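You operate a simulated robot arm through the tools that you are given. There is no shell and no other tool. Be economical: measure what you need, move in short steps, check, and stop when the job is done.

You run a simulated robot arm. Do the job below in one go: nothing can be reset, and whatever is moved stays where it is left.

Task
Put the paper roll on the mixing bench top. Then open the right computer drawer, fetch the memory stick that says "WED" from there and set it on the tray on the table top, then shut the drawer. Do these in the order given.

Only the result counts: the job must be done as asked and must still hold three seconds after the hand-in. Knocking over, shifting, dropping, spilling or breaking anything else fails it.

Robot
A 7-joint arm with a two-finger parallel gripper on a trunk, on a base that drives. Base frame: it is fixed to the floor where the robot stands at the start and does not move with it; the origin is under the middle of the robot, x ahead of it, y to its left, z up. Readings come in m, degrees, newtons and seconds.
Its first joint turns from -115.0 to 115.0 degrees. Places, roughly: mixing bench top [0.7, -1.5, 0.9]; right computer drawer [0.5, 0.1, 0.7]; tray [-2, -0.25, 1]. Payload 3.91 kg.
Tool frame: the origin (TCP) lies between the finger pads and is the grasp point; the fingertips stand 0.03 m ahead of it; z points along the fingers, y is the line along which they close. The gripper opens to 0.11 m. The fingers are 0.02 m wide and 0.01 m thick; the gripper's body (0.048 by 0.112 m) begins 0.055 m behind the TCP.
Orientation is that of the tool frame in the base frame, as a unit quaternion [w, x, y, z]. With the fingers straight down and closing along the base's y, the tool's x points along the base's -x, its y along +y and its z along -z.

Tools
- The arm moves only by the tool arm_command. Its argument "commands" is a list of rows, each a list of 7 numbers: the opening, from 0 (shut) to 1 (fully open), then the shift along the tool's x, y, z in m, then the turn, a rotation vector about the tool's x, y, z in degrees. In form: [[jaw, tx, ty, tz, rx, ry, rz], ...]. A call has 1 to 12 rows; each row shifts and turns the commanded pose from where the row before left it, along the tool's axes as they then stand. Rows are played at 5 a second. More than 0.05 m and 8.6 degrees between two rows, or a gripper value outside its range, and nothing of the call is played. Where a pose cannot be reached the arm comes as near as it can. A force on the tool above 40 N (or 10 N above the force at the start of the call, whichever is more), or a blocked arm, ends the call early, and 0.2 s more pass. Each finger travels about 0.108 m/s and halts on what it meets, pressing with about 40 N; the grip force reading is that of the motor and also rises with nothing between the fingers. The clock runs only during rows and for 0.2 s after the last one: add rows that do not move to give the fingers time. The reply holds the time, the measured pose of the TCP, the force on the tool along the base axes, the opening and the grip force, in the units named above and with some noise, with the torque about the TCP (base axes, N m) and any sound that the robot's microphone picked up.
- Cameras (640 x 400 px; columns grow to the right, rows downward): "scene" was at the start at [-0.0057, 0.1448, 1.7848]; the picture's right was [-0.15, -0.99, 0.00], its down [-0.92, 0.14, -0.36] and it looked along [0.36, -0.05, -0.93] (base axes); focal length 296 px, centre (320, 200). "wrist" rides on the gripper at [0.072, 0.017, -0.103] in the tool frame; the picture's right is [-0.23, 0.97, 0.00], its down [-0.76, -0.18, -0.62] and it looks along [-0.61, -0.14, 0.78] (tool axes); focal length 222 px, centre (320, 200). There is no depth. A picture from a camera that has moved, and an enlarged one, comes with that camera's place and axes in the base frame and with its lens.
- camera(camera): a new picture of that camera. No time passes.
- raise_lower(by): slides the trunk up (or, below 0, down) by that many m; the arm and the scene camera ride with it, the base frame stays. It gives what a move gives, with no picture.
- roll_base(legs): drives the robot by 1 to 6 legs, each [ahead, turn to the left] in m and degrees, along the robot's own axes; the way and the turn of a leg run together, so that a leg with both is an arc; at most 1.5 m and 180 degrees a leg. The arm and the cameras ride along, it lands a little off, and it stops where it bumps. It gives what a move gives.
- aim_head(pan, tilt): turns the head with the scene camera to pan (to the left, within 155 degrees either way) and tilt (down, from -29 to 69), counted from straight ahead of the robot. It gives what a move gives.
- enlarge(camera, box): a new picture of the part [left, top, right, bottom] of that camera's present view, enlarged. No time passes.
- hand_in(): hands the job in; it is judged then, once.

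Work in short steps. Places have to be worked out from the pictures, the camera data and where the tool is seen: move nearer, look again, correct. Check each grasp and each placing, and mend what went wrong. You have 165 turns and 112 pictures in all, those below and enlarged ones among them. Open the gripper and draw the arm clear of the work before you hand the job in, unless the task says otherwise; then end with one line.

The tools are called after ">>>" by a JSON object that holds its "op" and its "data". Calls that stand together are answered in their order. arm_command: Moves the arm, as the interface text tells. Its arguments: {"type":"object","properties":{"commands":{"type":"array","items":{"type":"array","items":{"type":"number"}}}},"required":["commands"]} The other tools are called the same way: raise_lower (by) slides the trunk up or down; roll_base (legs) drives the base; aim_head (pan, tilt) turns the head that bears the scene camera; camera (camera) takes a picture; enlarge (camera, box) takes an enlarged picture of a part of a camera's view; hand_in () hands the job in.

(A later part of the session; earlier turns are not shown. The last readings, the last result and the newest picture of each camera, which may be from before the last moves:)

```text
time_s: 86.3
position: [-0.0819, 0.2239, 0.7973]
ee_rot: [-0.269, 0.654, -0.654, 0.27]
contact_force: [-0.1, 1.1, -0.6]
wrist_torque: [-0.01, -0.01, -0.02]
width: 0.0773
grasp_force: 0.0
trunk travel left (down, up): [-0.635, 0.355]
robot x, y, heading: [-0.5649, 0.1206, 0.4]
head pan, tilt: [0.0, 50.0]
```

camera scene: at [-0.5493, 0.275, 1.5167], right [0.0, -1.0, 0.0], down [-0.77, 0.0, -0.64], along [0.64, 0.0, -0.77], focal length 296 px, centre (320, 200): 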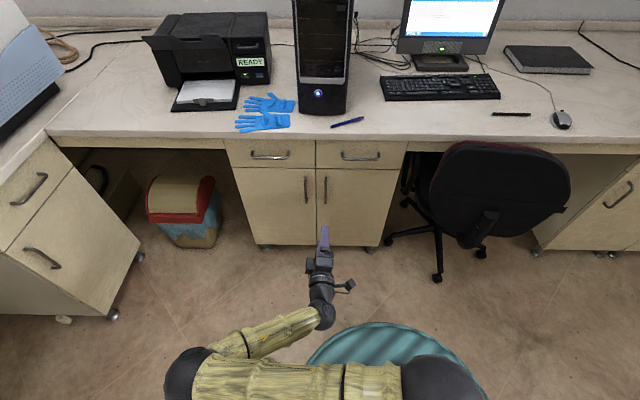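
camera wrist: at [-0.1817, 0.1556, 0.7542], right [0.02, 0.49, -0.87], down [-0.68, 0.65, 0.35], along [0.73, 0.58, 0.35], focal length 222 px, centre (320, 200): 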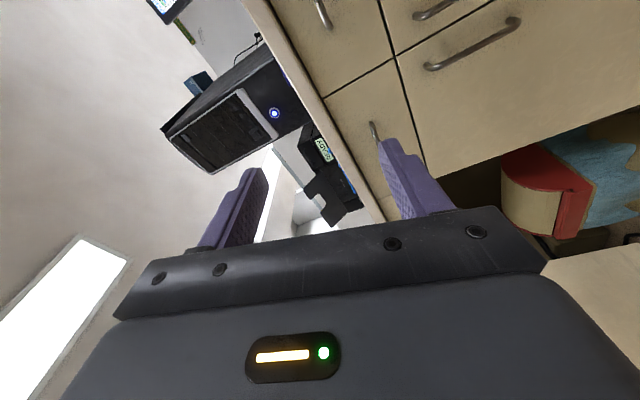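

Orientation is exact. I shift right to y≈0.124, then drive 0.25 m forward to a stand-off before the handle.

>>> {"op": "arm_command", "data": {"commands": [[0.6, 0.03, 0, 0, 0, 0, 0], [0.6, 0.03, 0, 0, 0, 0, 0], [0.6, 0.03, 0, 0, 0, 0, 0], [0.6, 0.01, 0, -0.02, 0, 0, 0], [0.6, 0, 0, 0, 0, 0, 0]]}}

>>> {"op": "roll_base", "data": {"legs": [[0.25, 0]]}}

>>> {"op": "camera", "data": {"camera": "scene"}}

>>> {"op": "camera", "data": {"camera": "wrist"}}

```text
time_s: 87.5
position: [-0.0951, 0.1222, 0.8082]
ee_rot: [0.27, -0.653, 0.654, -0.27]
contact_force: [0.1, 0.6, -0.1]
wrist_torque: [0.02, 0.01, 0.01]
width: 0.0662
grasp_force: 0.1
out of reach, approached as far as the arm can: row 4
trunk travel left (down, up): [-0.635, 0.355]
robot x, y, heading: [-0.5633, 0.1214, 0.3]
head pan, tilt: [0.0, 50.0]
```

```text
time_s: 89.4
position: [0.1582, 0.1241, 0.8077]
ee_rot: [0.271, -0.653, 0.654, -0.269]
contact_force: [-0.2, -0.1, 0.5]
wrist_torque: [0.01, 0.0, -0.02]
width: 0.066
grasp_force: 0.1
trunk travel left (down, up): [-0.635, 0.355]
robot x, y, heading: [-0.3134, 0.1233, 0.1]
head pan, tilt: [0.0, 50.0]
```

```text
76 pictures are left
camera scene: at [-0.2961, 0.2756, 1.5167], right [0.0, -1.0, 0.0], down [-0.77, 0.0, -0.64], along [0.64, 0.0, -0.77], focal length 296 px, centre (320, 200)
```

scene: 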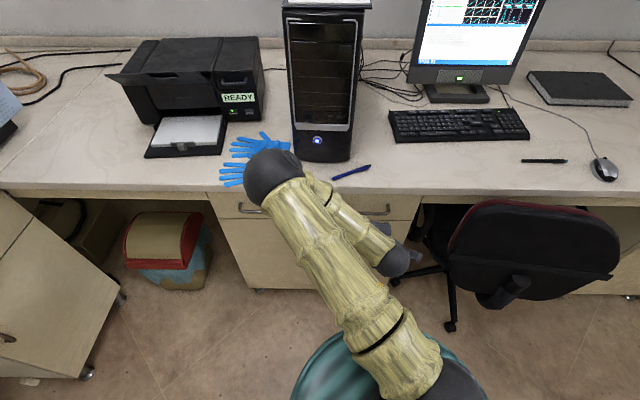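

```text
75 pictures are left
camera wrist: at [0.0723, 0.0522, 0.8684], right [-0.69, 0.23, -0.69], down [-0.31, 0.76, 0.57], along [0.65, 0.6, -0.45], focal length 222 px, centre (320, 200)
```

wrist: 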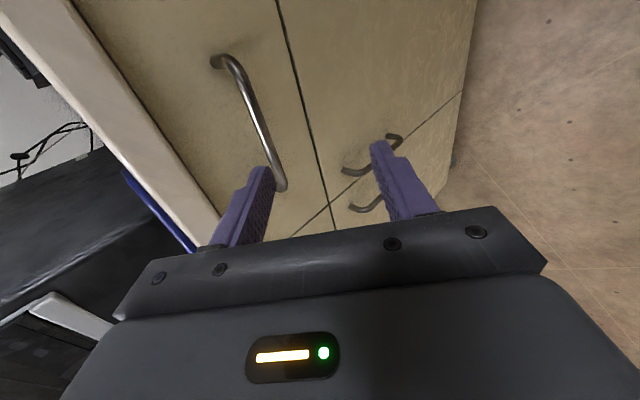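

Both views put the bar at ≈(0.262, 0.124, 0.776). I line up along the 45° approach with the jaws at ~45 mm and stop with the bar between the fingertips.

>>> {"op": "arm_command", "data": {"commands": [[0.41, 0, -0.025, 0, 0, 0, 0], [0.41, 0, -0.0255, 0, 0, 0, 0], [0.41, 0, 0, 0.03, 0, 0, 0], [0.41, 0, 0, 0.02, 0, 0, 0], [0.41, 0, 0, 0, 0, 0, 0]]}}

>>> {"op": "camera", "data": {"camera": "wrist"}}

```text
time_s: 90.6
position: [0.2294, 0.1243, 0.8079]
ee_rot: [0.27, -0.652, 0.655, -0.27]
contact_force: [0.6, -0.4, 0.0]
wrist_torque: [0.05, 0.0, 0.03]
width: 0.0453
grasp_force: 0.0
trunk travel left (down, up): [-0.635, 0.355]
robot x, y, heading: [-0.3118, 0.1247, 0.2]
head pan, tilt: [0.0, 50.0]
```

```text
74 pictures are left
camera wrist: at [0.1423, 0.0525, 0.8683], right [-0.69, 0.23, -0.69], down [-0.31, 0.76, 0.57], along [0.65, 0.61, -0.45], focal length 222 px, centre (320, 200)
```

wrist: 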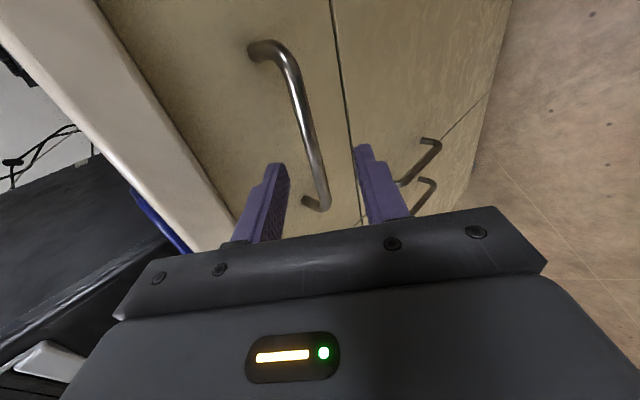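

Bar lies between the fingers, about 5 cm ahead of the TCP. I advance 3.6 cm and close on it.

>>> {"op": "arm_command", "data": {"commands": [[0.41, 0, -0.004, 0.012, 0, 0, 0], [0.41, 0, 0, 0.012, 0, 0, 0], [0.41, 0, 0, 0.012, 0, 0, 0], [0.41, 0, 0, 0, 0, 0, 0], [0.2, 0, 0, 0, 0, 0, 0], [0, 0, 0, 0, 0, 0, 0], [0, 0, 0, 0, 0, 0, 0]]}}

>>> {"op": "camera", "data": {"camera": "wrist"}}

```text
time_s: 92.2
position: [0.2569, 0.1232, 0.7856]
ee_rot: [0.27, -0.651, 0.655, -0.271]
contact_force: [3.2, 0.5, 9.1]
wrist_torque: [0.42, -0.22, -0.46]
width: 0.0112
grasp_force: 44.8
trunk travel left (down, up): [-0.635, 0.355]
robot x, y, heading: [-0.3092, 0.1244, -0.1]
head pan, tilt: [0.0, 50.0]
```

```text
73 pictures are left
camera wrist: at [0.1712, 0.0524, 0.8465], right [-0.69, 0.23, -0.69], down [-0.31, 0.76, 0.57], along [0.66, 0.6, -0.45], focal length 222 px, centre (320, 200)
```

wrist: 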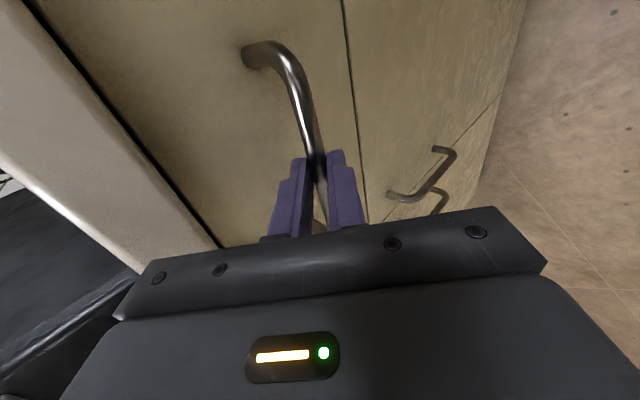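

The bar is gripped (width 11 mm, 45 N). I start pulling by driving the base back gently.

>>> {"op": "roll_base", "data": {"legs": [[-0.1, 0]]}}

>>> {"op": "camera", "data": {"camera": "wrist"}}

```text
time_s: 93.3
position: [0.1554, 0.1255, 0.786]
ee_rot: [-0.27, 0.654, -0.653, 0.27]
contact_force: [-0.8, 12.7, 17.0]
wrist_torque: [0.86, -0.26, -0.06]
width: 0.0115
grasp_force: 44.9
trunk travel left (down, up): [-0.635, 0.355]
robot x, y, heading: [-0.4076, 0.1223, 0.2]
head pan, tilt: [0.0, 50.0]
```

```text
72 pictures are left
camera wrist: at [0.0699, 0.0537, 0.8465], right [-0.69, 0.23, -0.69], down [-0.32, 0.76, 0.57], along [0.65, 0.61, -0.45], focal length 222 px, centre (320, 200)
```

wrist: 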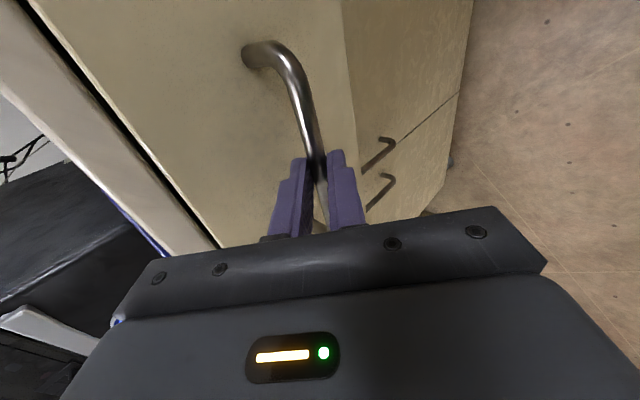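

The drawer follows. I keep pulling 0.18 m more.

>>> {"op": "roll_base", "data": {"legs": [[-0.1, 0], [-0.08, 0]]}}

>>> {"op": "camera", "data": {"camera": "scene"}}

```text
time_s: 95.1
position: [-0.0227, 0.1287, 0.7859]
ee_rot: [-0.273, 0.654, -0.652, 0.269]
contact_force: [-0.1, 28.1, 14.4]
wrist_torque: [1.21, -0.2, 0.08]
width: 0.0114
grasp_force: 45.2
trunk travel left (down, up): [-0.635, 0.355]
robot x, y, heading: [-0.5951, 0.1256, -0.3]
head pan, tilt: [0.0, 50.0]
```

```text
71 pictures are left
camera scene: at [-0.5782, 0.278, 1.5165], right [0.0, -1.0, 0.0], down [-0.77, 0.0, -0.64], along [0.64, 0.0, -0.77], focal length 296 px, centre (320, 200)
```

scene: 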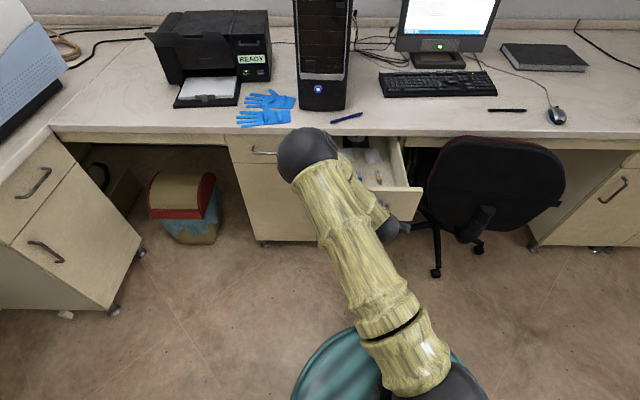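

The drawer is open ~0.28 m with items inside. I release the handle and retreat along the approach direction.

>>> {"op": "arm_command", "data": {"commands": [[0.2, 0, 0, 0, 0, 0, 0], [0.41, 0, 0, 0, 0, 0, 0], [0.41, 0, 0, -0.02, 0, 0, 0], [0.41, 0, 0, -0.03, 0, 0, 0], [0.41, 0, 0, -0.03, 0, 0, 0], [0.41, 0, 0, -0.03, 0, 0, 0], [0.41, 0, 0, 0, 0, 0, 0]]}}

>>> {"op": "raise_lower", "data": {"by": 0.25}}

>>> {"op": "camera", "data": {"camera": "scene"}}

>>> {"op": "camera", "data": {"camera": "wrist"}}

```text
time_s: 96.7
position: [-0.1007, 0.1262, 0.8626]
ee_rot: [-0.273, 0.655, -0.652, 0.268]
contact_force: [0.0, -0.3, -0.1]
wrist_torque: [0.0, -0.01, -0.02]
width: 0.0451
grasp_force: 0.1
trunk travel left (down, up): [-0.635, 0.355]
robot x, y, heading: [-0.5919, 0.1222, 0.1]
head pan, tilt: [0.0, 50.0]
```

```text
time_s: 99.3
position: [-0.1008, 0.125, 1.1122]
ee_rot: [-0.273, 0.654, -0.652, 0.268]
contact_force: [0.5, -0.6, -0.5]
wrist_torque: [-0.01, -0.01, 0.0]
width: 0.045
grasp_force: 0.1
trunk travel left (down, up): [-0.885, 0.105]
robot x, y, heading: [-0.5925, 0.1188, 0.2]
head pan, tilt: [0.0, 50.0]
```

```text
70 pictures are left
camera scene: at [-0.576, 0.275, 1.7667], right [0.0, -1.0, 0.0], down [-0.77, 0.0, -0.64], along [0.64, 0.0, -0.77], focal length 296 px, centre (320, 200)
```

scene: 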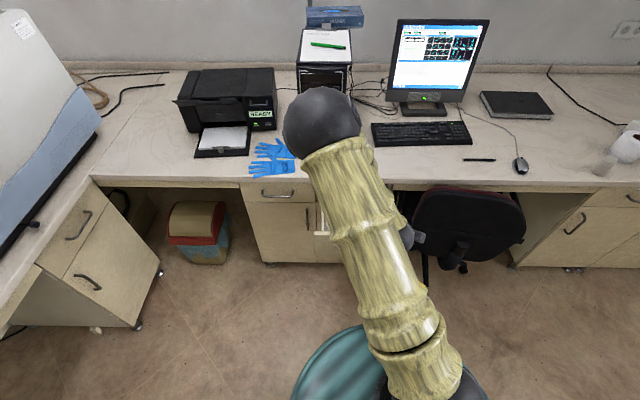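

```text
69 pictures are left
camera wrist: at [-0.1864, 0.053, 1.1725], right [-0.69, 0.23, -0.69], down [-0.32, 0.76, 0.57], along [0.65, 0.61, -0.45], focal length 222 px, centre (320, 200)
```

wrist: 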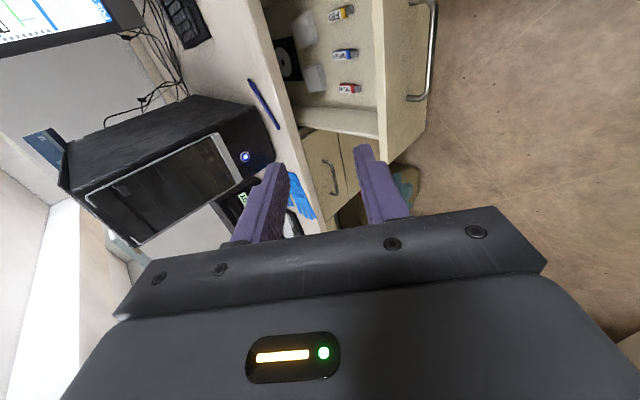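

The wrist camera sees three memory sticks: yellow, blue and red. I enlarge to read their labels.

>>> {"op": "enlarge", "data": {"camera": "wrist", "box": [270, 0, 430, 120]}}

```text
3.33 times, centred on (350, 60) of wrist
camera zoom: at [-0.1864, 0.053, 1.1725], right [-0.69, 0.23, -0.69], down [-0.32, 0.76, 0.57], along [0.65, 0.61, -0.45], focal length 740 px, centre (220, 667)
```

zoom: 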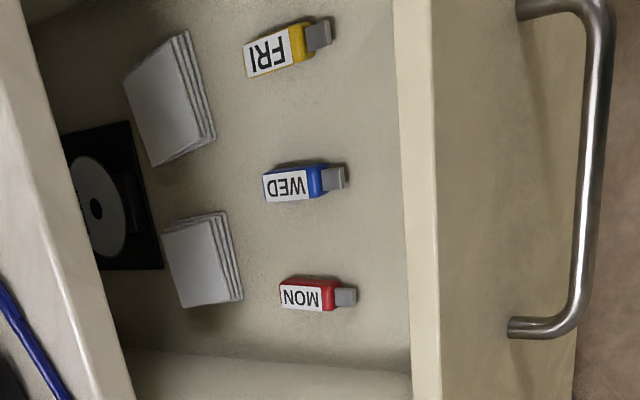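

WED is the blue middle one, at about (0.19, 0.12) on the drawer bottom, lying along x. I turn the tool straight down with fingers closing along y, in place.

>>> {"op": "arm_command", "data": {"commands": [[0.41, 0, 0, 0, -2.91, 2.96, 7.09], [0.41, 0, 0, 0, -2.91, 2.96, 7.09], [0.41, 0, 0, 0, -2.91, 2.96, 7.09], [0.41, 0, 0, 0, -2.91, 2.96, 7.09], [0.41, 0, 0, 0, -2.91, 2.96, 7.09], [0.41, 0, 0, 0, -2.91, 2.96, 7.09], [0.41, 0, 0, 0, -2.91, 2.96, 7.09], [0.41, 0, 0, 0, -2.91, 2.96, 7.09], [0.41, 0, 0, 0, -2.91, 2.96, 7.09], [0.41, 0, 0, 0, -2.91, 2.96, 7.09], [0.41, 0, 0, 0, -2.91, 2.96, 7.09], [0.41, 0, 0, 0, -2.91, 2.96, 7.09]]}}

>>> {"op": "roll_base", "data": {"legs": [[0.2, 0]]}}

>>> {"op": "camera", "data": {"camera": "wrist"}}

>>> {"op": "camera", "data": {"camera": "scene"}}

```text
time_s: 101.9
position: [-0.1006, 0.1253, 1.1116]
ee_rot: [-0.001, 0.001, 1.0, 0.0]
contact_force: [-0.3, -0.1, 0.6]
wrist_torque: [0.0, -0.04, 0.04]
width: 0.0452
grasp_force: 0.1
trunk travel left (down, up): [-0.885, 0.105]
robot x, y, heading: [-0.5906, 0.1195, 0.3]
head pan, tilt: [0.0, 50.0]
```

```text
time_s: 103.5
position: [0.1009, 0.1227, 1.1122]
ee_rot: [-0.001, 0.003, 1.0, 0.0]
contact_force: [-0.1, -0.1, 0.2]
wrist_torque: [-0.01, 0.06, 0.02]
width: 0.045
grasp_force: 0.1
trunk travel left (down, up): [-0.885, 0.105]
robot x, y, heading: [-0.3936, 0.12, -0.3]
head pan, tilt: [0.0, 50.0]
```

```text
67 pictures are left
camera wrist: at [0.0274, 0.1412, 1.2145], right [0.23, 0.97, 0.0], down [0.76, -0.18, 0.62], along [0.6, -0.14, -0.78], focal length 222 px, centre (320, 200)
```

wrist: 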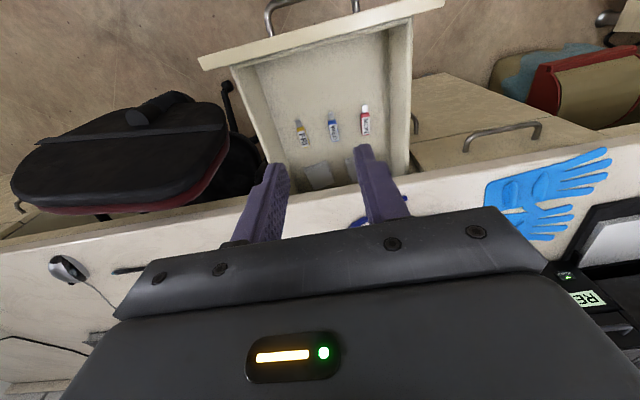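

```text
66 pictures are left
camera scene: at [-0.3732, 0.2747, 1.7667], right [0.0, -1.0, 0.0], down [-0.77, 0.0, -0.64], along [0.64, 0.0, -0.77], focal length 296 px, centre (320, 200)
```

scene: 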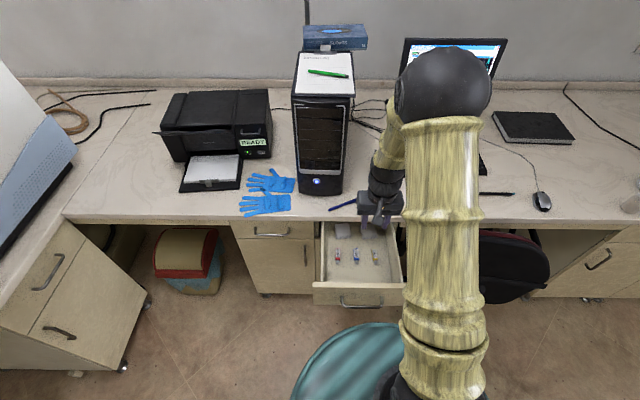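

All three rays agree: the WED stick is at ≈(0.20, 0.13). I move above it and lower the trunk by 0.25 m.

>>> {"op": "arm_command", "data": {"commands": [[0.41, -0.035, 0.003, 0, 0, 0, 0], [0.41, -0.035, 0.002, 0, 0, 0, 0], [0.41, -0.03, 0.002, 0, 0, 0, 0], [0.41, 0, 0, 0, 0, 0, 0]]}}

>>> {"op": "raise_lower", "data": {"by": -0.25}}

>>> {"op": "camera", "data": {"camera": "wrist"}}

>>> {"op": "camera", "data": {"camera": "scene"}}

```text
time_s: 104.5
position: [0.1998, 0.1298, 1.1138]
ee_rot: [-0.001, 0.003, 1.0, 0.0]
contact_force: [0.6, -0.5, 0.3]
wrist_torque: [0.02, -0.05, -0.03]
width: 0.045
grasp_force: 0.1
trunk travel left (down, up): [-0.885, 0.105]
robot x, y, heading: [-0.3883, 0.1195, -0.1]
head pan, tilt: [0.0, 50.0]
```

```text
time_s: 107.1
position: [0.2006, 0.1288, 0.8639]
ee_rot: [0.0, 0.003, 1.0, -0.001]
contact_force: [-0.6, -0.7, -0.5]
wrist_torque: [0.0, 0.03, -0.04]
width: 0.045
grasp_force: 0.0
trunk travel left (down, up): [-0.635, 0.355]
robot x, y, heading: [-0.3922, 0.1204, -0.2]
head pan, tilt: [0.0, 50.0]
```

```text
65 pictures are left
camera wrist: at [0.1279, 0.1476, 0.9659], right [0.23, 0.97, 0.0], down [0.76, -0.18, 0.62], along [0.61, -0.14, -0.78], focal length 222 px, centre (320, 200)
```

wrist: 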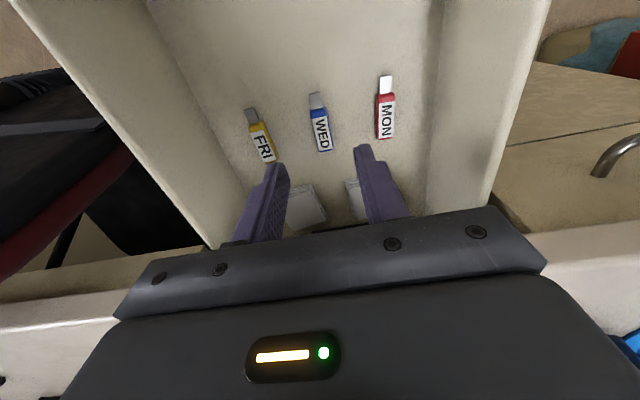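

```text
64 pictures are left
camera scene: at [-0.3751, 0.2747, 1.5168], right [0.0, -1.0, 0.0], down [-0.77, 0.0, -0.64], along [0.64, 0.0, -0.77], focal length 296 px, centre (320, 200)
```

scene: 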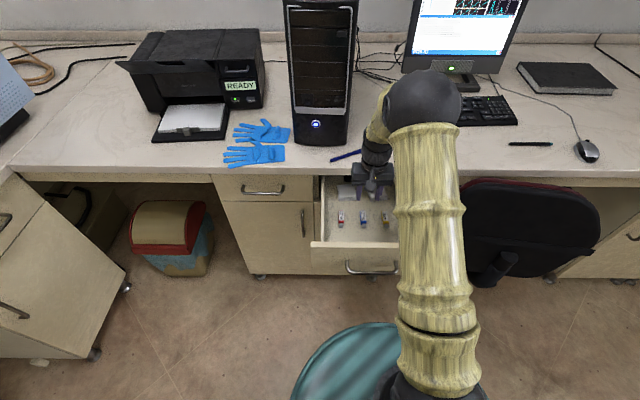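

Depth is uncertain (drawer floor between 0.68 and 0.73), so I take enlarged views to triangulate accurately.

>>> {"op": "enlarge", "data": {"camera": "wrist", "box": [230, 60, 410, 180]}}

>>> {"op": "enlarge", "data": {"camera": "scene", "box": [310, 160, 410, 280]}}

```text
3.33 times, centred on (320, 120) of wrist
camera zoom: at [0.1279, 0.1476, 0.9659], right [0.23, 0.97, 0.0], down [0.76, -0.18, 0.62], along [0.61, -0.14, -0.78], focal length 740 px, centre (320, 467)
```

zoom: 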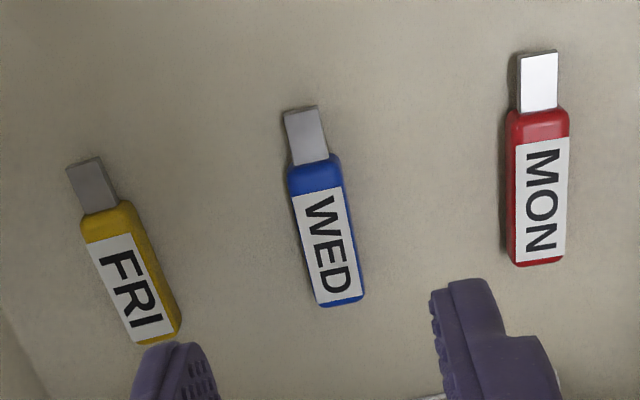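

```text
3.33 times, centred on (360, 220) of scene
camera zoom: at [-0.3751, 0.2747, 1.5168], right [0.0, -1.0, 0.0], down [-0.77, 0.0, -0.64], along [0.64, 0.0, -0.77], focal length 988 px, centre (187, 133)
```

zoom: 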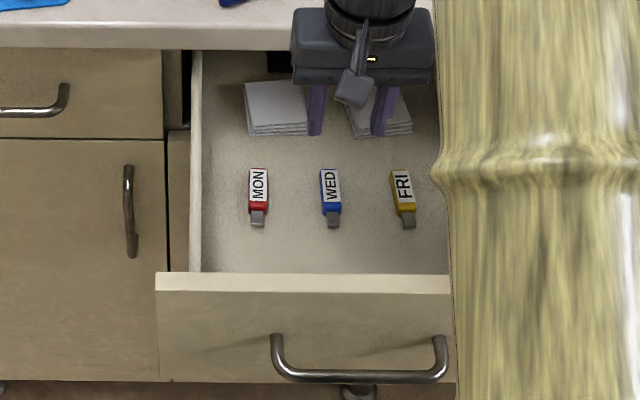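

Stick body is at ≈(0.23, 0.127), top z≈0.705, 2 cm wide. I go to x 0.218 and descend to TCP 0.75, then check.

>>> {"op": "arm_command", "data": {"commands": [[0.41, -0.018, -0.001, 0, 0, 0, 0], [0.41, 0, 0, 0.03, 0, 0, 0], [0.41, 0, 0, 0.03, 0, 0, 0], [0.41, 0, 0, 0.03, 0, 0, 0], [0.41, 0, 0, 0.02, 0, 0, 0], [0.41, 0, 0, 0, 0, 0, 0]]}}

>>> {"op": "camera", "data": {"camera": "wrist"}}

>>> {"op": "enlarge", "data": {"camera": "scene", "box": [310, 130, 430, 280]}}

```text
time_s: 108.5
position: [0.2202, 0.1297, 0.7527]
ee_rot: [0.001, 0.002, 1.0, 0.0]
contact_force: [0.5, -0.4, 0.6]
wrist_torque: [0.0, 0.02, 0.0]
width: 0.0448
grasp_force: 0.0
trunk travel left (down, up): [-0.635, 0.355]
robot x, y, heading: [-0.3913, 0.1217, -0.2]
head pan, tilt: [0.0, 50.0]
```

```text
61 pictures are left
camera wrist: at [0.1466, 0.1472, 0.8551], right [0.23, 0.97, 0.0], down [0.76, -0.18, 0.62], along [0.61, -0.14, -0.78], focal length 222 px, centre (320, 200)
```

wrist: 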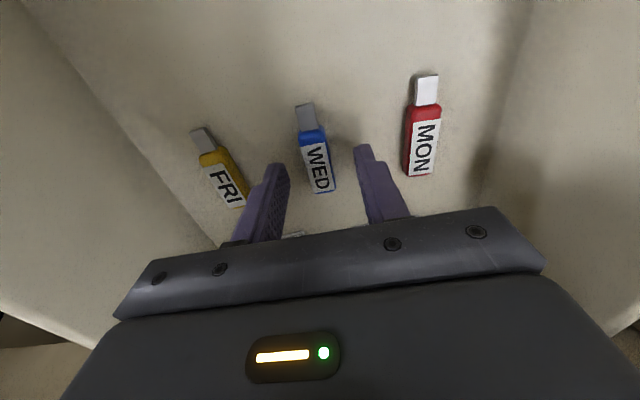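

```text
2.67 times, centred on (370, 205) of scene
camera zoom: at [-0.375, 0.2747, 1.5168], right [0.0, -1.0, 0.0], down [-0.77, 0.0, -0.64], along [0.64, 0.0, -0.77], focal length 790 px, centre (187, 187)
```

zoom: 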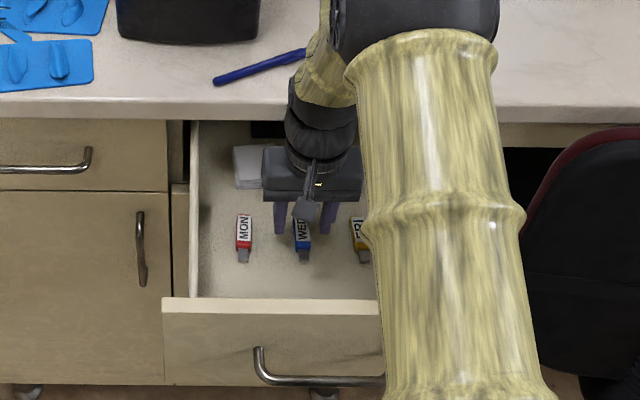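

The stick sits between the fingers with its top about 1 cm below the tips. I descend slowly in small steps.

>>> {"op": "arm_command", "data": {"commands": [[0.41, -0.003, -0.002, 0.008, 0, 0, 0], [0.41, 0, 0, 0.006, 0, 0, 0], [0.41, 0, 0, 0.004, 0, 0, 0], [0.41, 0, 0, 0.003, 0, 0, 0], [0.41, 0, 0, 0, 0, 0, 0]]}}

>>> {"op": "camera", "data": {"camera": "wrist"}}

```text
time_s: 109.7
position: [0.2225, 0.1261, 0.7337]
ee_rot: [0.001, 0.002, 1.0, -0.001]
contact_force: [-0.4, -0.6, 0.0]
wrist_torque: [-0.01, 0.0, -0.01]
width: 0.0451
grasp_force: 0.2
trunk travel left (down, up): [-0.635, 0.355]
robot x, y, heading: [-0.3947, 0.1202, -0.2]
head pan, tilt: [0.0, 50.0]
```

```text
59 pictures are left
camera wrist: at [0.1495, 0.1443, 0.8351], right [0.23, 0.97, 0.0], down [0.76, -0.18, 0.62], along [0.61, -0.14, -0.78], focal length 222 px, centre (320, 200)
```

wrist: 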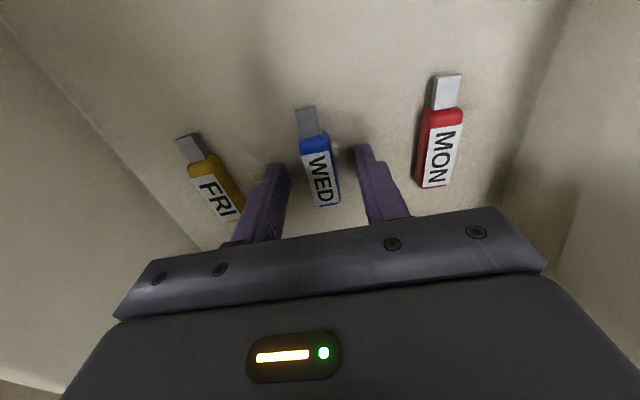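

Not touching yet; I keep going down in 2–3 mm steps.

>>> {"op": "arm_command", "data": {"commands": [[0.41, 0, 0, 0.003, 0, 0, 0], [0.41, 0, 0, 0.003, 0, 0, 0], [0.41, 0, 0, 0, 0, 0, 0]]}}

>>> {"op": "enlarge", "data": {"camera": "wrist", "box": [220, 90, 420, 240]}}

```text
time_s: 110.5
position: [0.2222, 0.1261, 0.7282]
ee_rot: [0.001, 0.002, 1.0, 0.001]
contact_force: [0.9, -1.2, 20.4]
wrist_torque: [-0.07, 0.18, 0.06]
width: 0.0453
grasp_force: 0.1
trunk travel left (down, up): [-0.635, 0.355]
robot x, y, heading: [-0.395, 0.1229, -0.2]
head pan, tilt: [0.0, 50.0]
```

```text
2.67 times, centred on (320, 165) of wrist
camera zoom: at [0.1491, 0.1447, 0.8313], right [0.23, 0.97, 0.0], down [0.76, -0.18, 0.63], along [0.61, -0.14, -0.78], focal length 592 px, centre (320, 293)
```

zoom: 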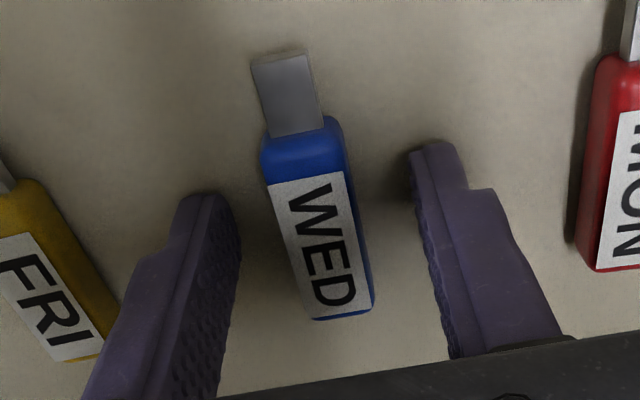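

The fingertips touch the drawer floor (20 N) with the stick between them. I lift 2 mm and close.

>>> {"op": "arm_command", "data": {"commands": [[0.41, 0, 0, -0.0025, 0, 0, 0], [0.3, 0, 0, 0, 0, 0, 0], [0.2, 0, 0, 0, 0, 0, 0], [0.0, 0, 0, 0, 0, 0, 0], [0.0, 0, 0, 0, 0, 0, 0], [0.0, 0, 0, 0, 0, 0, 0]]}}

>>> {"op": "camera", "data": {"camera": "wrist"}}

```text
time_s: 111.9
position: [0.2207, 0.1261, 0.7284]
ee_rot: [0.0, 0.002, 1.0, 0.0]
contact_force: [-1.2, -1.7, 5.1]
wrist_torque: [-0.08, -0.05, 0.01]
width: 0.0172
grasp_force: 39.7
trunk travel left (down, up): [-0.635, 0.355]
robot x, y, heading: [-0.3938, 0.1197, -0.2]
head pan, tilt: [0.0, 50.0]
```

```text
57 pictures are left
camera wrist: at [0.1487, 0.1449, 0.8316], right [0.23, 0.97, 0.0], down [0.76, -0.18, 0.62], along [0.61, -0.14, -0.78], focal length 222 px, centre (320, 200)
```

wrist: 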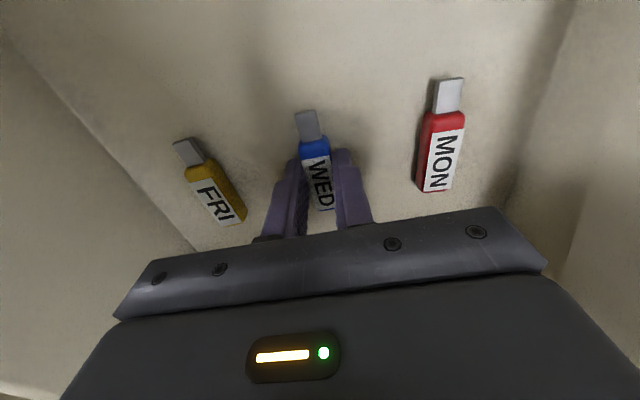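

Gripped at 17 mm, 40 N. I lift straight up by the arm and check it.

>>> {"op": "arm_command", "data": {"commands": [[0, 0, 0, -0.01, 0, 0, 0], [0, 0, 0, -0.03, 0, 0, 0], [0, 0, 0, -0.03, 0, 0, 0], [0, 0, 0, -0.03, 0, 0, 0], [0, 0, 0, -0.03, 0, 0, 0], [0, 0, 0, 0, 0, 0, 0]]}}

>>> {"op": "camera", "data": {"camera": "wrist"}}

```text
time_s: 113.3
position: [0.2235, 0.1274, 0.8575]
ee_rot: [0.0, 0.003, 1.0, 0.0]
contact_force: [-0.9, 0.0, 0.6]
wrist_torque: [0.0, 0.02, 0.03]
width: 0.0174
grasp_force: 40.0
trunk travel left (down, up): [-0.635, 0.355]
robot x, y, heading: [-0.3911, 0.1265, -0.2]
head pan, tilt: [0.0, 50.0]
```

```text
56 pictures are left
camera wrist: at [0.1496, 0.145, 0.9614], right [0.23, 0.97, 0.0], down [0.76, -0.18, 0.62], along [0.61, -0.14, -0.78], focal length 222 px, centre (320, 200)
```

wrist: 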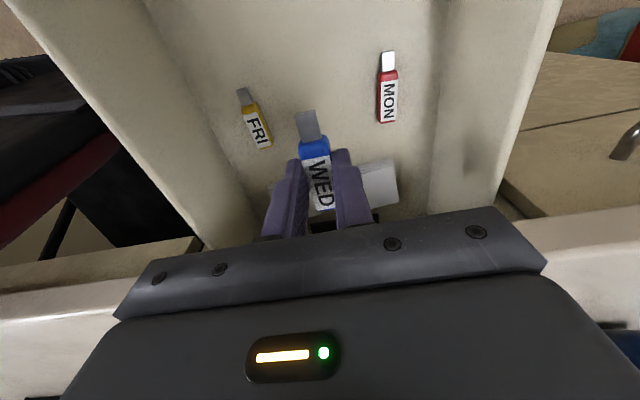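

The stick is held well above the drawer. I raise the trunk, back off, and drive to the table on the far side.

>>> {"op": "raise_lower", "data": {"by": 0.33}}

>>> {"op": "roll_base", "data": {"legs": [[-0.45, 0], [0, -139], [0.61, 0], [0, -41]]}}

>>> {"op": "aim_head", "data": {"pan": 0, "tilt": 50}}

>>> {"op": "camera", "data": {"camera": "scene"}}

```text
time_s: 116.5
position: [0.2221, 0.1274, 1.1888]
ee_rot: [0.0, 0.002, 1.0, 0.0]
contact_force: [-0.3, 0.1, -0.7]
wrist_torque: [0.01, -0.01, 0.04]
width: 0.0175
grasp_force: 39.9
trunk travel left (down, up): [-0.965, 0.025]
robot x, y, heading: [-0.3923, 0.1202, -0.2]
head pan, tilt: [0.0, 50.0]
```

```text
time_s: 130.0
position: [-1.9359, -0.2597, 1.1877]
ee_rot: [0.001, 1.0, -0.013, 0.0]
contact_force: [0.3, 0.1, -0.3]
wrist_torque: [-0.01, -0.04, 0.01]
width: 0.0174
grasp_force: 39.5
trunk travel left (down, up): [-0.965, 0.025]
robot x, y, heading: [-1.3244, -0.2659, 178.5]
head pan, tilt: [0.0, 50.0]
```

```text
time_s: 130.6
position: [-1.9361, -0.2588, 1.1882]
ee_rot: [0.0, 1.0, -0.013, 0.0]
contact_force: [-0.5, 0.6, -0.2]
wrist_torque: [-0.01, -0.01, 0.03]
width: 0.0174
grasp_force: 39.6
trunk travel left (down, up): [-0.965, 0.025]
robot x, y, heading: [-1.3213, -0.2691, 178.5]
head pan, tilt: [0.0, 50.0]
```

```text
55 pictures are left
camera scene: at [-1.3445, -0.4192, 1.8468], right [0.03, 1.0, 0.0], down [0.77, -0.02, -0.64], along [-0.64, 0.02, -0.77], focal length 296 px, centre (320, 200)
```

scene: 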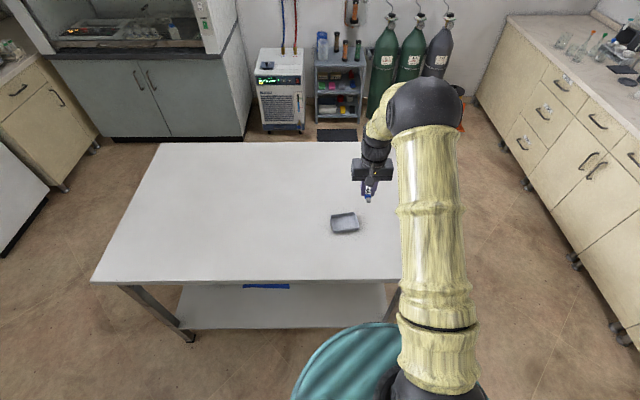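

The tray is seen on the table near (-1.98, -0.31). I look with enlarged scene and wrist views to fix its place and height.

>>> {"op": "enlarge", "data": {"camera": "scene", "box": [290, 140, 410, 260]}}

>>> {"op": "camera", "data": {"camera": "wrist"}}

```text
3.33 times, centred on (350, 200) of scene
camera zoom: at [-1.3445, -0.4192, 1.8468], right [0.03, 1.0, 0.0], down [0.77, -0.02, -0.64], along [-0.64, 0.02, -0.77], focal length 988 px, centre (220, 200)
```

zoom: 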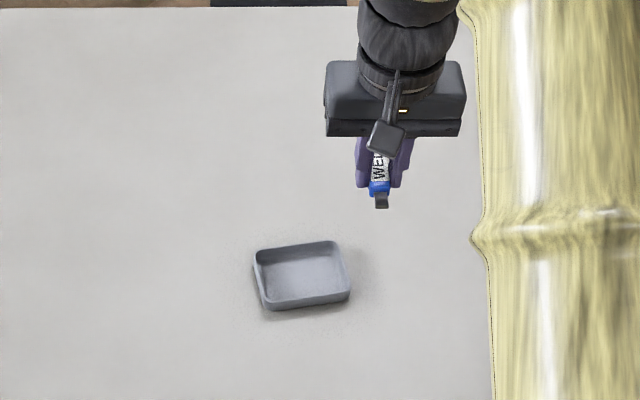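

```text
53 pictures are left
camera wrist: at [-1.8649, -0.2777, 1.2911], right [-0.25, -0.97, 0.0], down [-0.76, 0.2, 0.62], along [-0.6, 0.16, -0.78], focal length 222 px, centre (320, 200)
```

wrist: 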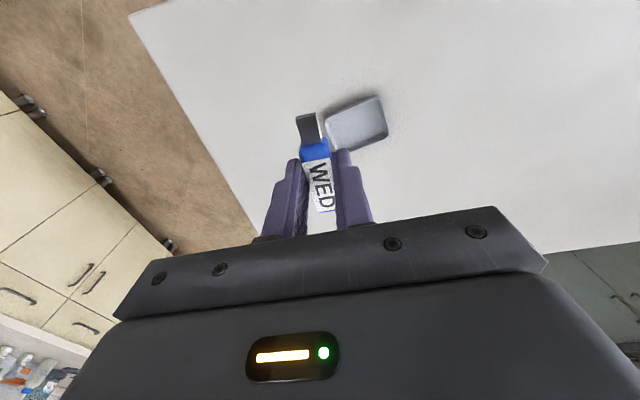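

Triangulated: tray centre ≈ (-2.008, -0.303), rim z ≈ 0.91, long side nearly along y. I rotate the stick ~98° so it lies along the tray's long side, and roll 0.1 m forward.

>>> {"op": "arm_command", "data": {"commands": [[0, 0, 0, 0, 0, 0, -8.2], [0, 0, 0, 0, 0, 0, -8.2], [0, 0, 0, 0, 0, 0, -8.2], [0, 0, 0, 0, 0, 0, -8.2], [0, 0, 0, 0, 0, 0, -8.2], [0, 0, 0, 0, 0, 0, -8.2], [0, 0, 0, 0, 0, 0, -8.2], [0, 0, 0, 0, 0, 0, -8.2], [0, 0, 0, 0, 0, 0, -8.2], [0, 0, 0, 0, 0, 0, -8.2], [0, 0, 0, 0, 0, 0, -8.2], [0, 0, 0, 0, 0, 0, -8.2]]}}

>>> {"op": "roll_base", "data": {"legs": [[0.1, 0]]}}

>>> {"op": "camera", "data": {"camera": "wrist"}}

>>> {"op": "enlarge", "data": {"camera": "scene", "box": [290, 140, 410, 260]}}

```text
time_s: 133.2
position: [-1.9368, -0.2593, 1.189]
ee_rot: [0.0, 0.662, 0.75, 0.0]
contact_force: [0.3, 0.6, -0.8]
wrist_torque: [0.0, 0.01, 0.0]
width: 0.0173
grasp_force: 40.1
trunk travel left (down, up): [-0.965, 0.025]
robot x, y, heading: [-1.3247, -0.2672, 178.4]
head pan, tilt: [0.0, 50.0]
```

```text
time_s: 134.4
position: [-2.0354, -0.2588, 1.1886]
ee_rot: [0.0, 0.662, 0.749, 0.001]
contact_force: [0.6, 0.1, 0.6]
wrist_torque: [-0.01, 0.01, -0.03]
width: 0.0172
grasp_force: 39.6
trunk travel left (down, up): [-0.965, 0.025]
robot x, y, heading: [-1.4211, -0.2669, 178.7]
head pan, tilt: [0.0, 50.0]
```

```text
52 pictures are left
camera wrist: at [-2.0293, -0.1831, 1.2907], right [0.99, -0.11, 0.0], down [-0.08, -0.78, 0.62], along [-0.07, -0.62, -0.78], focal length 222 px, centre (320, 200)
```

wrist: 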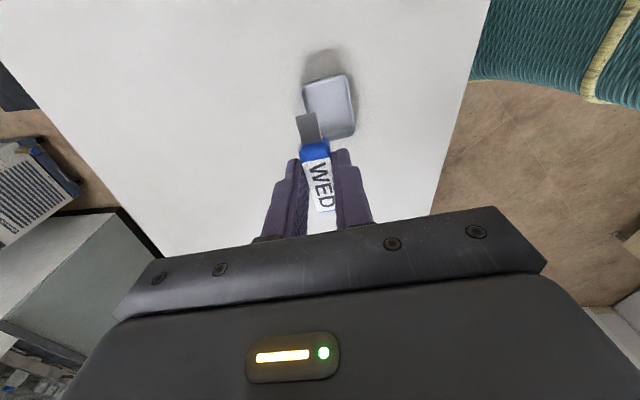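

```text
3.33 times, centred on (350, 200) of scene
camera zoom: at [-1.4452, -0.4168, 1.8467], right [0.02, 1.0, 0.0], down [0.77, -0.02, -0.64], along [-0.64, 0.02, -0.77], focal length 988 px, centre (220, 200)
```

zoom: 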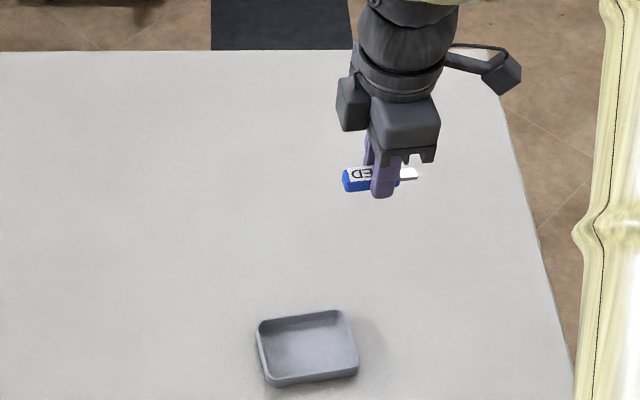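

I move over the tray (≈(-2.013, -0.298)) and descend to TCP 1.02 to re-measure.

>>> {"op": "arm_command", "data": {"commands": [[0, -0.0414, 0.017, 0, 0, 0, 0], [0, 0, 0, 0.04, 0, 0, 0], [0, 0, 0, 0.04, 0, 0, 0], [0, 0, 0, 0.04, 0, 0, 0], [0, 0, 0, 0.04, 0, 0, 0], [0, 0, 0, 0, 0, 0, 0]]}}

>>> {"op": "camera", "data": {"camera": "wrist"}}

>>> {"op": "enlarge", "data": {"camera": "scene", "box": [290, 160, 410, 280]}}

```text
time_s: 135.8
position: [-2.0143, -0.2977, 1.0295]
ee_rot: [-0.001, 0.663, 0.749, 0.0]
contact_force: [-0.5, 0.4, -0.6]
wrist_torque: [-0.01, 0.0, 0.02]
width: 0.0172
grasp_force: 39.9
trunk travel left (down, up): [-0.965, 0.025]
robot x, y, heading: [-1.4262, -0.2675, 178.6]
head pan, tilt: [0.0, 50.0]
```

```text
50 pictures are left
camera wrist: at [-2.0067, -0.2238, 1.132], right [0.99, -0.11, 0.0], down [-0.08, -0.78, 0.62], along [-0.07, -0.62, -0.78], focal length 222 px, centre (320, 200)
```

wrist: 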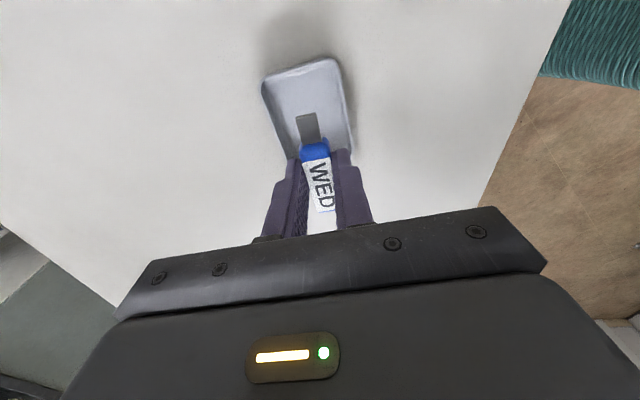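

```text
3.33 times, centred on (350, 220) of scene
camera zoom: at [-1.4433, -0.4163, 1.8468], right [0.02, 1.0, 0.0], down [0.77, -0.02, -0.64], along [-0.64, 0.02, -0.77], focal length 988 px, centre (220, 133)
```

zoom: 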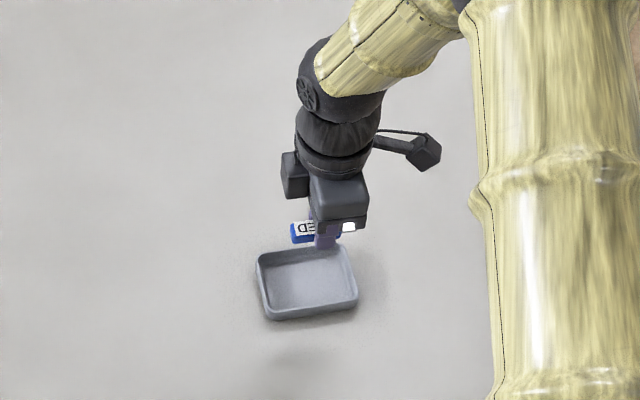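

Estimates settle near (-2.021, -0.300), rim z ≈ 0.88–0.89. I shift 7 mm and descend to TCP 0.955.

>>> {"op": "arm_command", "data": {"commands": [[0, -0.0015, -0.0072, 0.03, 0, 0, 0], [0, 0, 0, 0.03, 0, 0, 0], [0, 0, 0, 0.015, 0, 0, 0], [0, 0, 0, 0, 0, 0, 0]]}}

>>> {"op": "camera", "data": {"camera": "wrist"}}

>>> {"op": "enlarge", "data": {"camera": "scene", "box": [290, 180, 390, 280]}}

```text
time_s: 136.8
position: [-2.0207, -0.3001, 0.9522]
ee_rot: [0.001, 0.662, 0.749, 0.0]
contact_force: [-0.5, -0.4, 0.0]
wrist_torque: [0.01, 0.04, 0.0]
width: 0.0175
grasp_force: 39.9
trunk travel left (down, up): [-0.965, 0.025]
robot x, y, heading: [-1.4225, -0.2615, 178.5]
head pan, tilt: [0.0, 50.0]
```

```text
48 pictures are left
camera wrist: at [-2.0134, -0.2254, 1.0553], right [0.99, -0.11, 0.0], down [-0.08, -0.78, 0.62], along [-0.07, -0.62, -0.78], focal length 222 px, centre (320, 200)
```

wrist: 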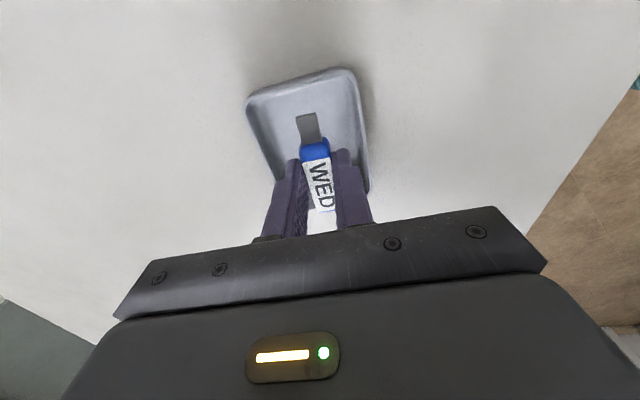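

```text
4.00 times, centred on (340, 230) of scene
camera zoom: at [-1.4438, -0.4167, 1.8468], right [0.02, 1.0, 0.0], down [0.77, -0.02, -0.64], along [-0.64, 0.02, -0.77], focal length 1186 px, centre (240, 80)
```

zoom: 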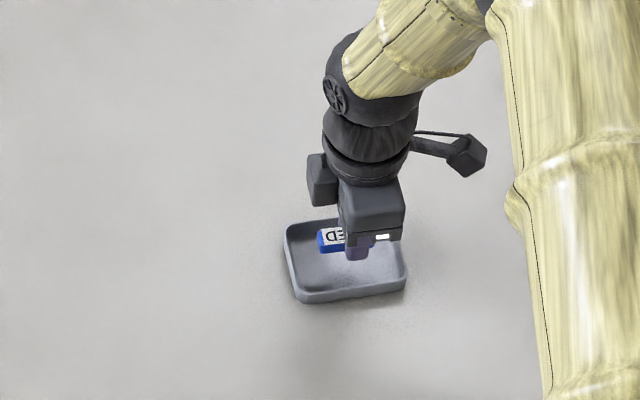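

The stick is over the tray; centre about (-2.024, -0.299). I nudge 3 mm and descend further.

>>> {"op": "arm_command", "data": {"commands": [[0, 0.001, -0.003, 0.01, 0, 0, 0], [0, 0, 0, 0.01, 0, 0, 0], [0, 0, 0, 0.01, 0, 0, 0], [0, 0, 0, 0, 0, 0, 0]]}}

>>> {"op": "enlarge", "data": {"camera": "wrist", "box": [200, 60, 440, 240]}}

>>> {"op": "enlarge", "data": {"camera": "scene", "box": [290, 190, 390, 280]}}

```text
time_s: 137.8
position: [-2.0238, -0.298, 0.9239]
ee_rot: [0.0, 0.663, 0.749, 0.0]
contact_force: [-0.1, 0.3, 0.2]
wrist_torque: [0.0, 0.05, -0.02]
width: 0.0175
grasp_force: 40.3
trunk travel left (down, up): [-0.965, 0.025]
robot x, y, heading: [-1.4213, -0.2642, 178.5]
head pan, tilt: [0.0, 50.0]
```

```text
2.22 times, centred on (320, 150) of wrist
camera zoom: at [-2.0172, -0.224, 1.0256], right [0.99, -0.11, 0.0], down [-0.08, -0.78, 0.62], along [-0.07, -0.62, -0.78], focal length 494 px, centre (320, 311)
```

zoom: 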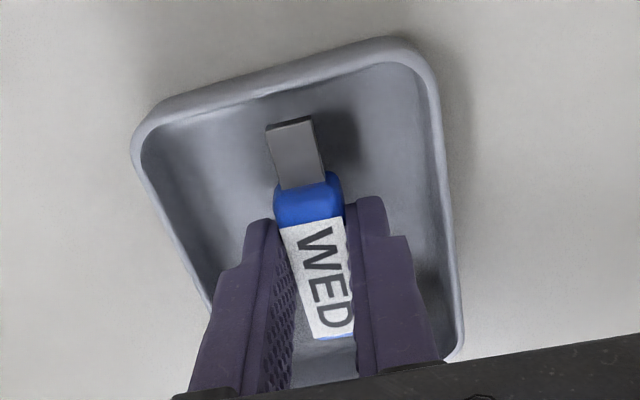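

```text
4.44 times, centred on (340, 235) of scene
camera zoom: at [-1.4438, -0.4167, 1.8468], right [0.02, 1.0, 0.0], down [0.77, -0.02, -0.64], along [-0.64, 0.02, -0.77], focal length 1317 px, centre (231, 44)
```

zoom: 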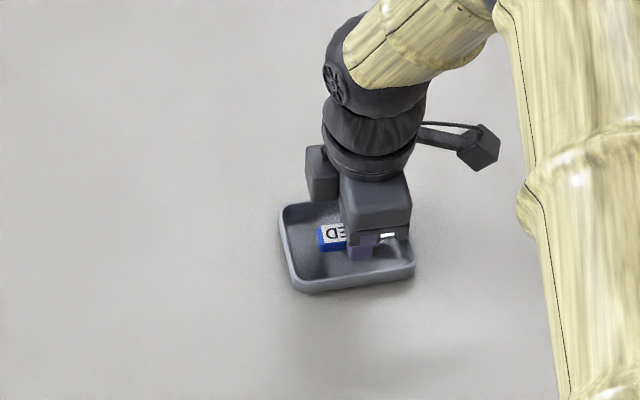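

The stick is centred inside the tray, slightly above its floor. I lower in small steps until contact.

>>> {"op": "arm_command", "data": {"commands": [[0, 0, 0, 0.005, 0, 0, 0], [0, 0, 0, 0.004, 0, 0, 0], [0, 0, 0, 0, 0, 0, 0]]}}

```text
time_s: 138.6
position: [-2.0251, -0.2986, 0.9141]
ee_rot: [0.001, 0.663, 0.749, 0.0]
contact_force: [-0.2, -0.2, -0.1]
wrist_torque: [0.0, 0.0, 0.01]
width: 0.0173
grasp_force: 40.0
trunk travel left (down, up): [-0.965, 0.025]
robot x, y, heading: [-1.4237, -0.2657, 178.5]
head pan, tilt: [0.0, 50.0]
```

>>> {"op": "arm_command", "data": {"commands": [[0, 0, 0, 0.004, 0, 0, 0], [0, 0, 0, 0.003, 0, 0, 0], [0, 0, 0, 0, 0, 0, 0]]}}

>>> {"op": "enlarge", "data": {"camera": "wrist", "box": [200, 60, 440, 240]}}

```text
time_s: 139.2
position: [-2.0256, -0.2993, 0.9142]
ee_rot: [-0.004, 0.664, 0.748, -0.003]
contact_force: [6.5, 0.2, 25.1]
wrist_torque: [0.07, -0.35, -0.02]
width: 0.0171
grasp_force: 39.8
trunk travel left (down, up): [-0.965, 0.025]
robot x, y, heading: [-1.4209, -0.2646, 178.6]
head pan, tilt: [0.0, 50.0]
stopped in row 3: the force on the tool passed its limit (the readings are from after the stop); the commanded pose is now the measured one
```

```text
2.22 times, centred on (320, 150) of wrist
camera zoom: at [-2.0186, -0.224, 1.016], right [0.99, -0.11, -0.01], down [-0.08, -0.78, 0.62], along [-0.07, -0.62, -0.78], focal length 494 px, centre (320, 311)
```

zoom: 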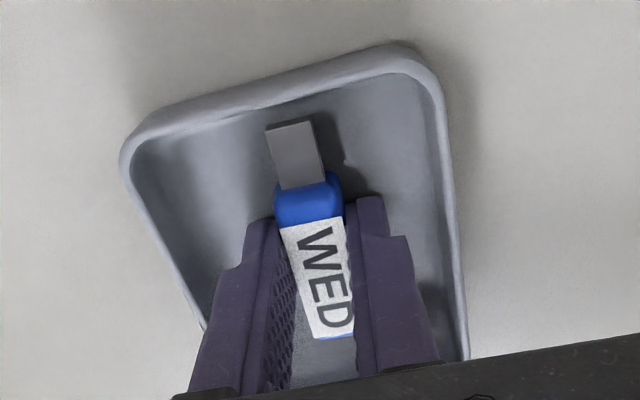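

Contact with the tray floor (25 N). I ease 1 mm, open the fingers only slightly so they stay clear of the rim, then lift.

>>> {"op": "arm_command", "data": {"commands": [[0.0, 0, 0, -0.001, 0, 0, 0], [0.2, 0, 0, 0, 0, 0, 0], [0.3, 0, 0, 0, 0, 0, 0], [0.3, 0, 0, 0, 0, 0, 0], [0.3, 0, 0, -0.01, 0, 0, 0], [0.3, 0, 0, -0.03, 0, 0, 0], [0.3, 0, 0, -0.04, 0, 0, 0], [0.3, 0, 0, -0.04, 0, 0, 0], [0.3, 0, 0, -0.04, 0, 0, 0], [0.3, 0, 0, 0, 0, 0, 0]]}}

>>> {"op": "camera", "data": {"camera": "wrist"}}

>>> {"op": "enlarge", "data": {"camera": "scene", "box": [290, 180, 390, 280]}}

```text
time_s: 141.4
position: [-2.0268, -0.2975, 1.0686]
ee_rot: [-0.001, 0.662, 0.749, -0.002]
contact_force: [0.1, 0.5, -0.3]
wrist_torque: [0.02, 0.01, -0.03]
width: 0.0331
grasp_force: 0.1
trunk travel left (down, up): [-0.965, 0.025]
robot x, y, heading: [-1.4215, -0.2622, 178.6]
head pan, tilt: [0.0, 50.0]
```

```text
43 pictures are left
camera wrist: at [-2.0186, -0.2223, 1.171], right [0.99, -0.11, 0.0], down [-0.08, -0.78, 0.62], along [-0.07, -0.62, -0.78], focal length 222 px, centre (320, 200)
```

wrist: 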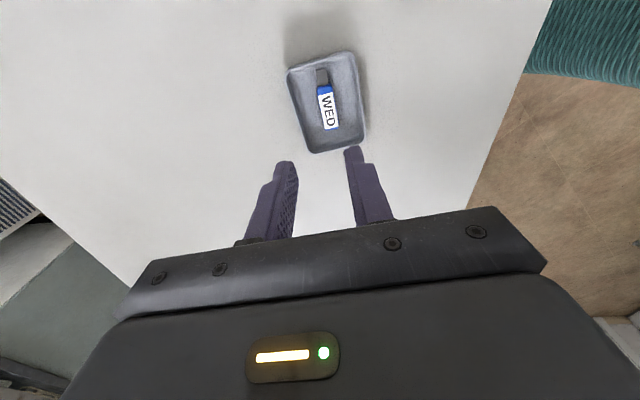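

```text
4.00 times, centred on (340, 230) of scene
camera zoom: at [-1.4448, -0.4168, 1.8467], right [0.02, 1.0, 0.0], down [0.77, -0.02, -0.64], along [-0.64, 0.02, -0.77], focal length 1186 px, centre (240, 80)
```

zoom: 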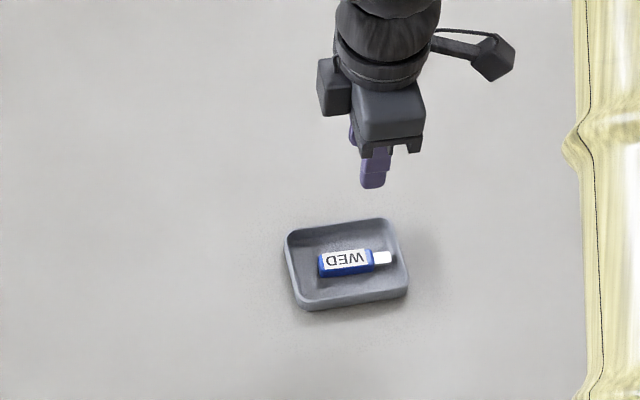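

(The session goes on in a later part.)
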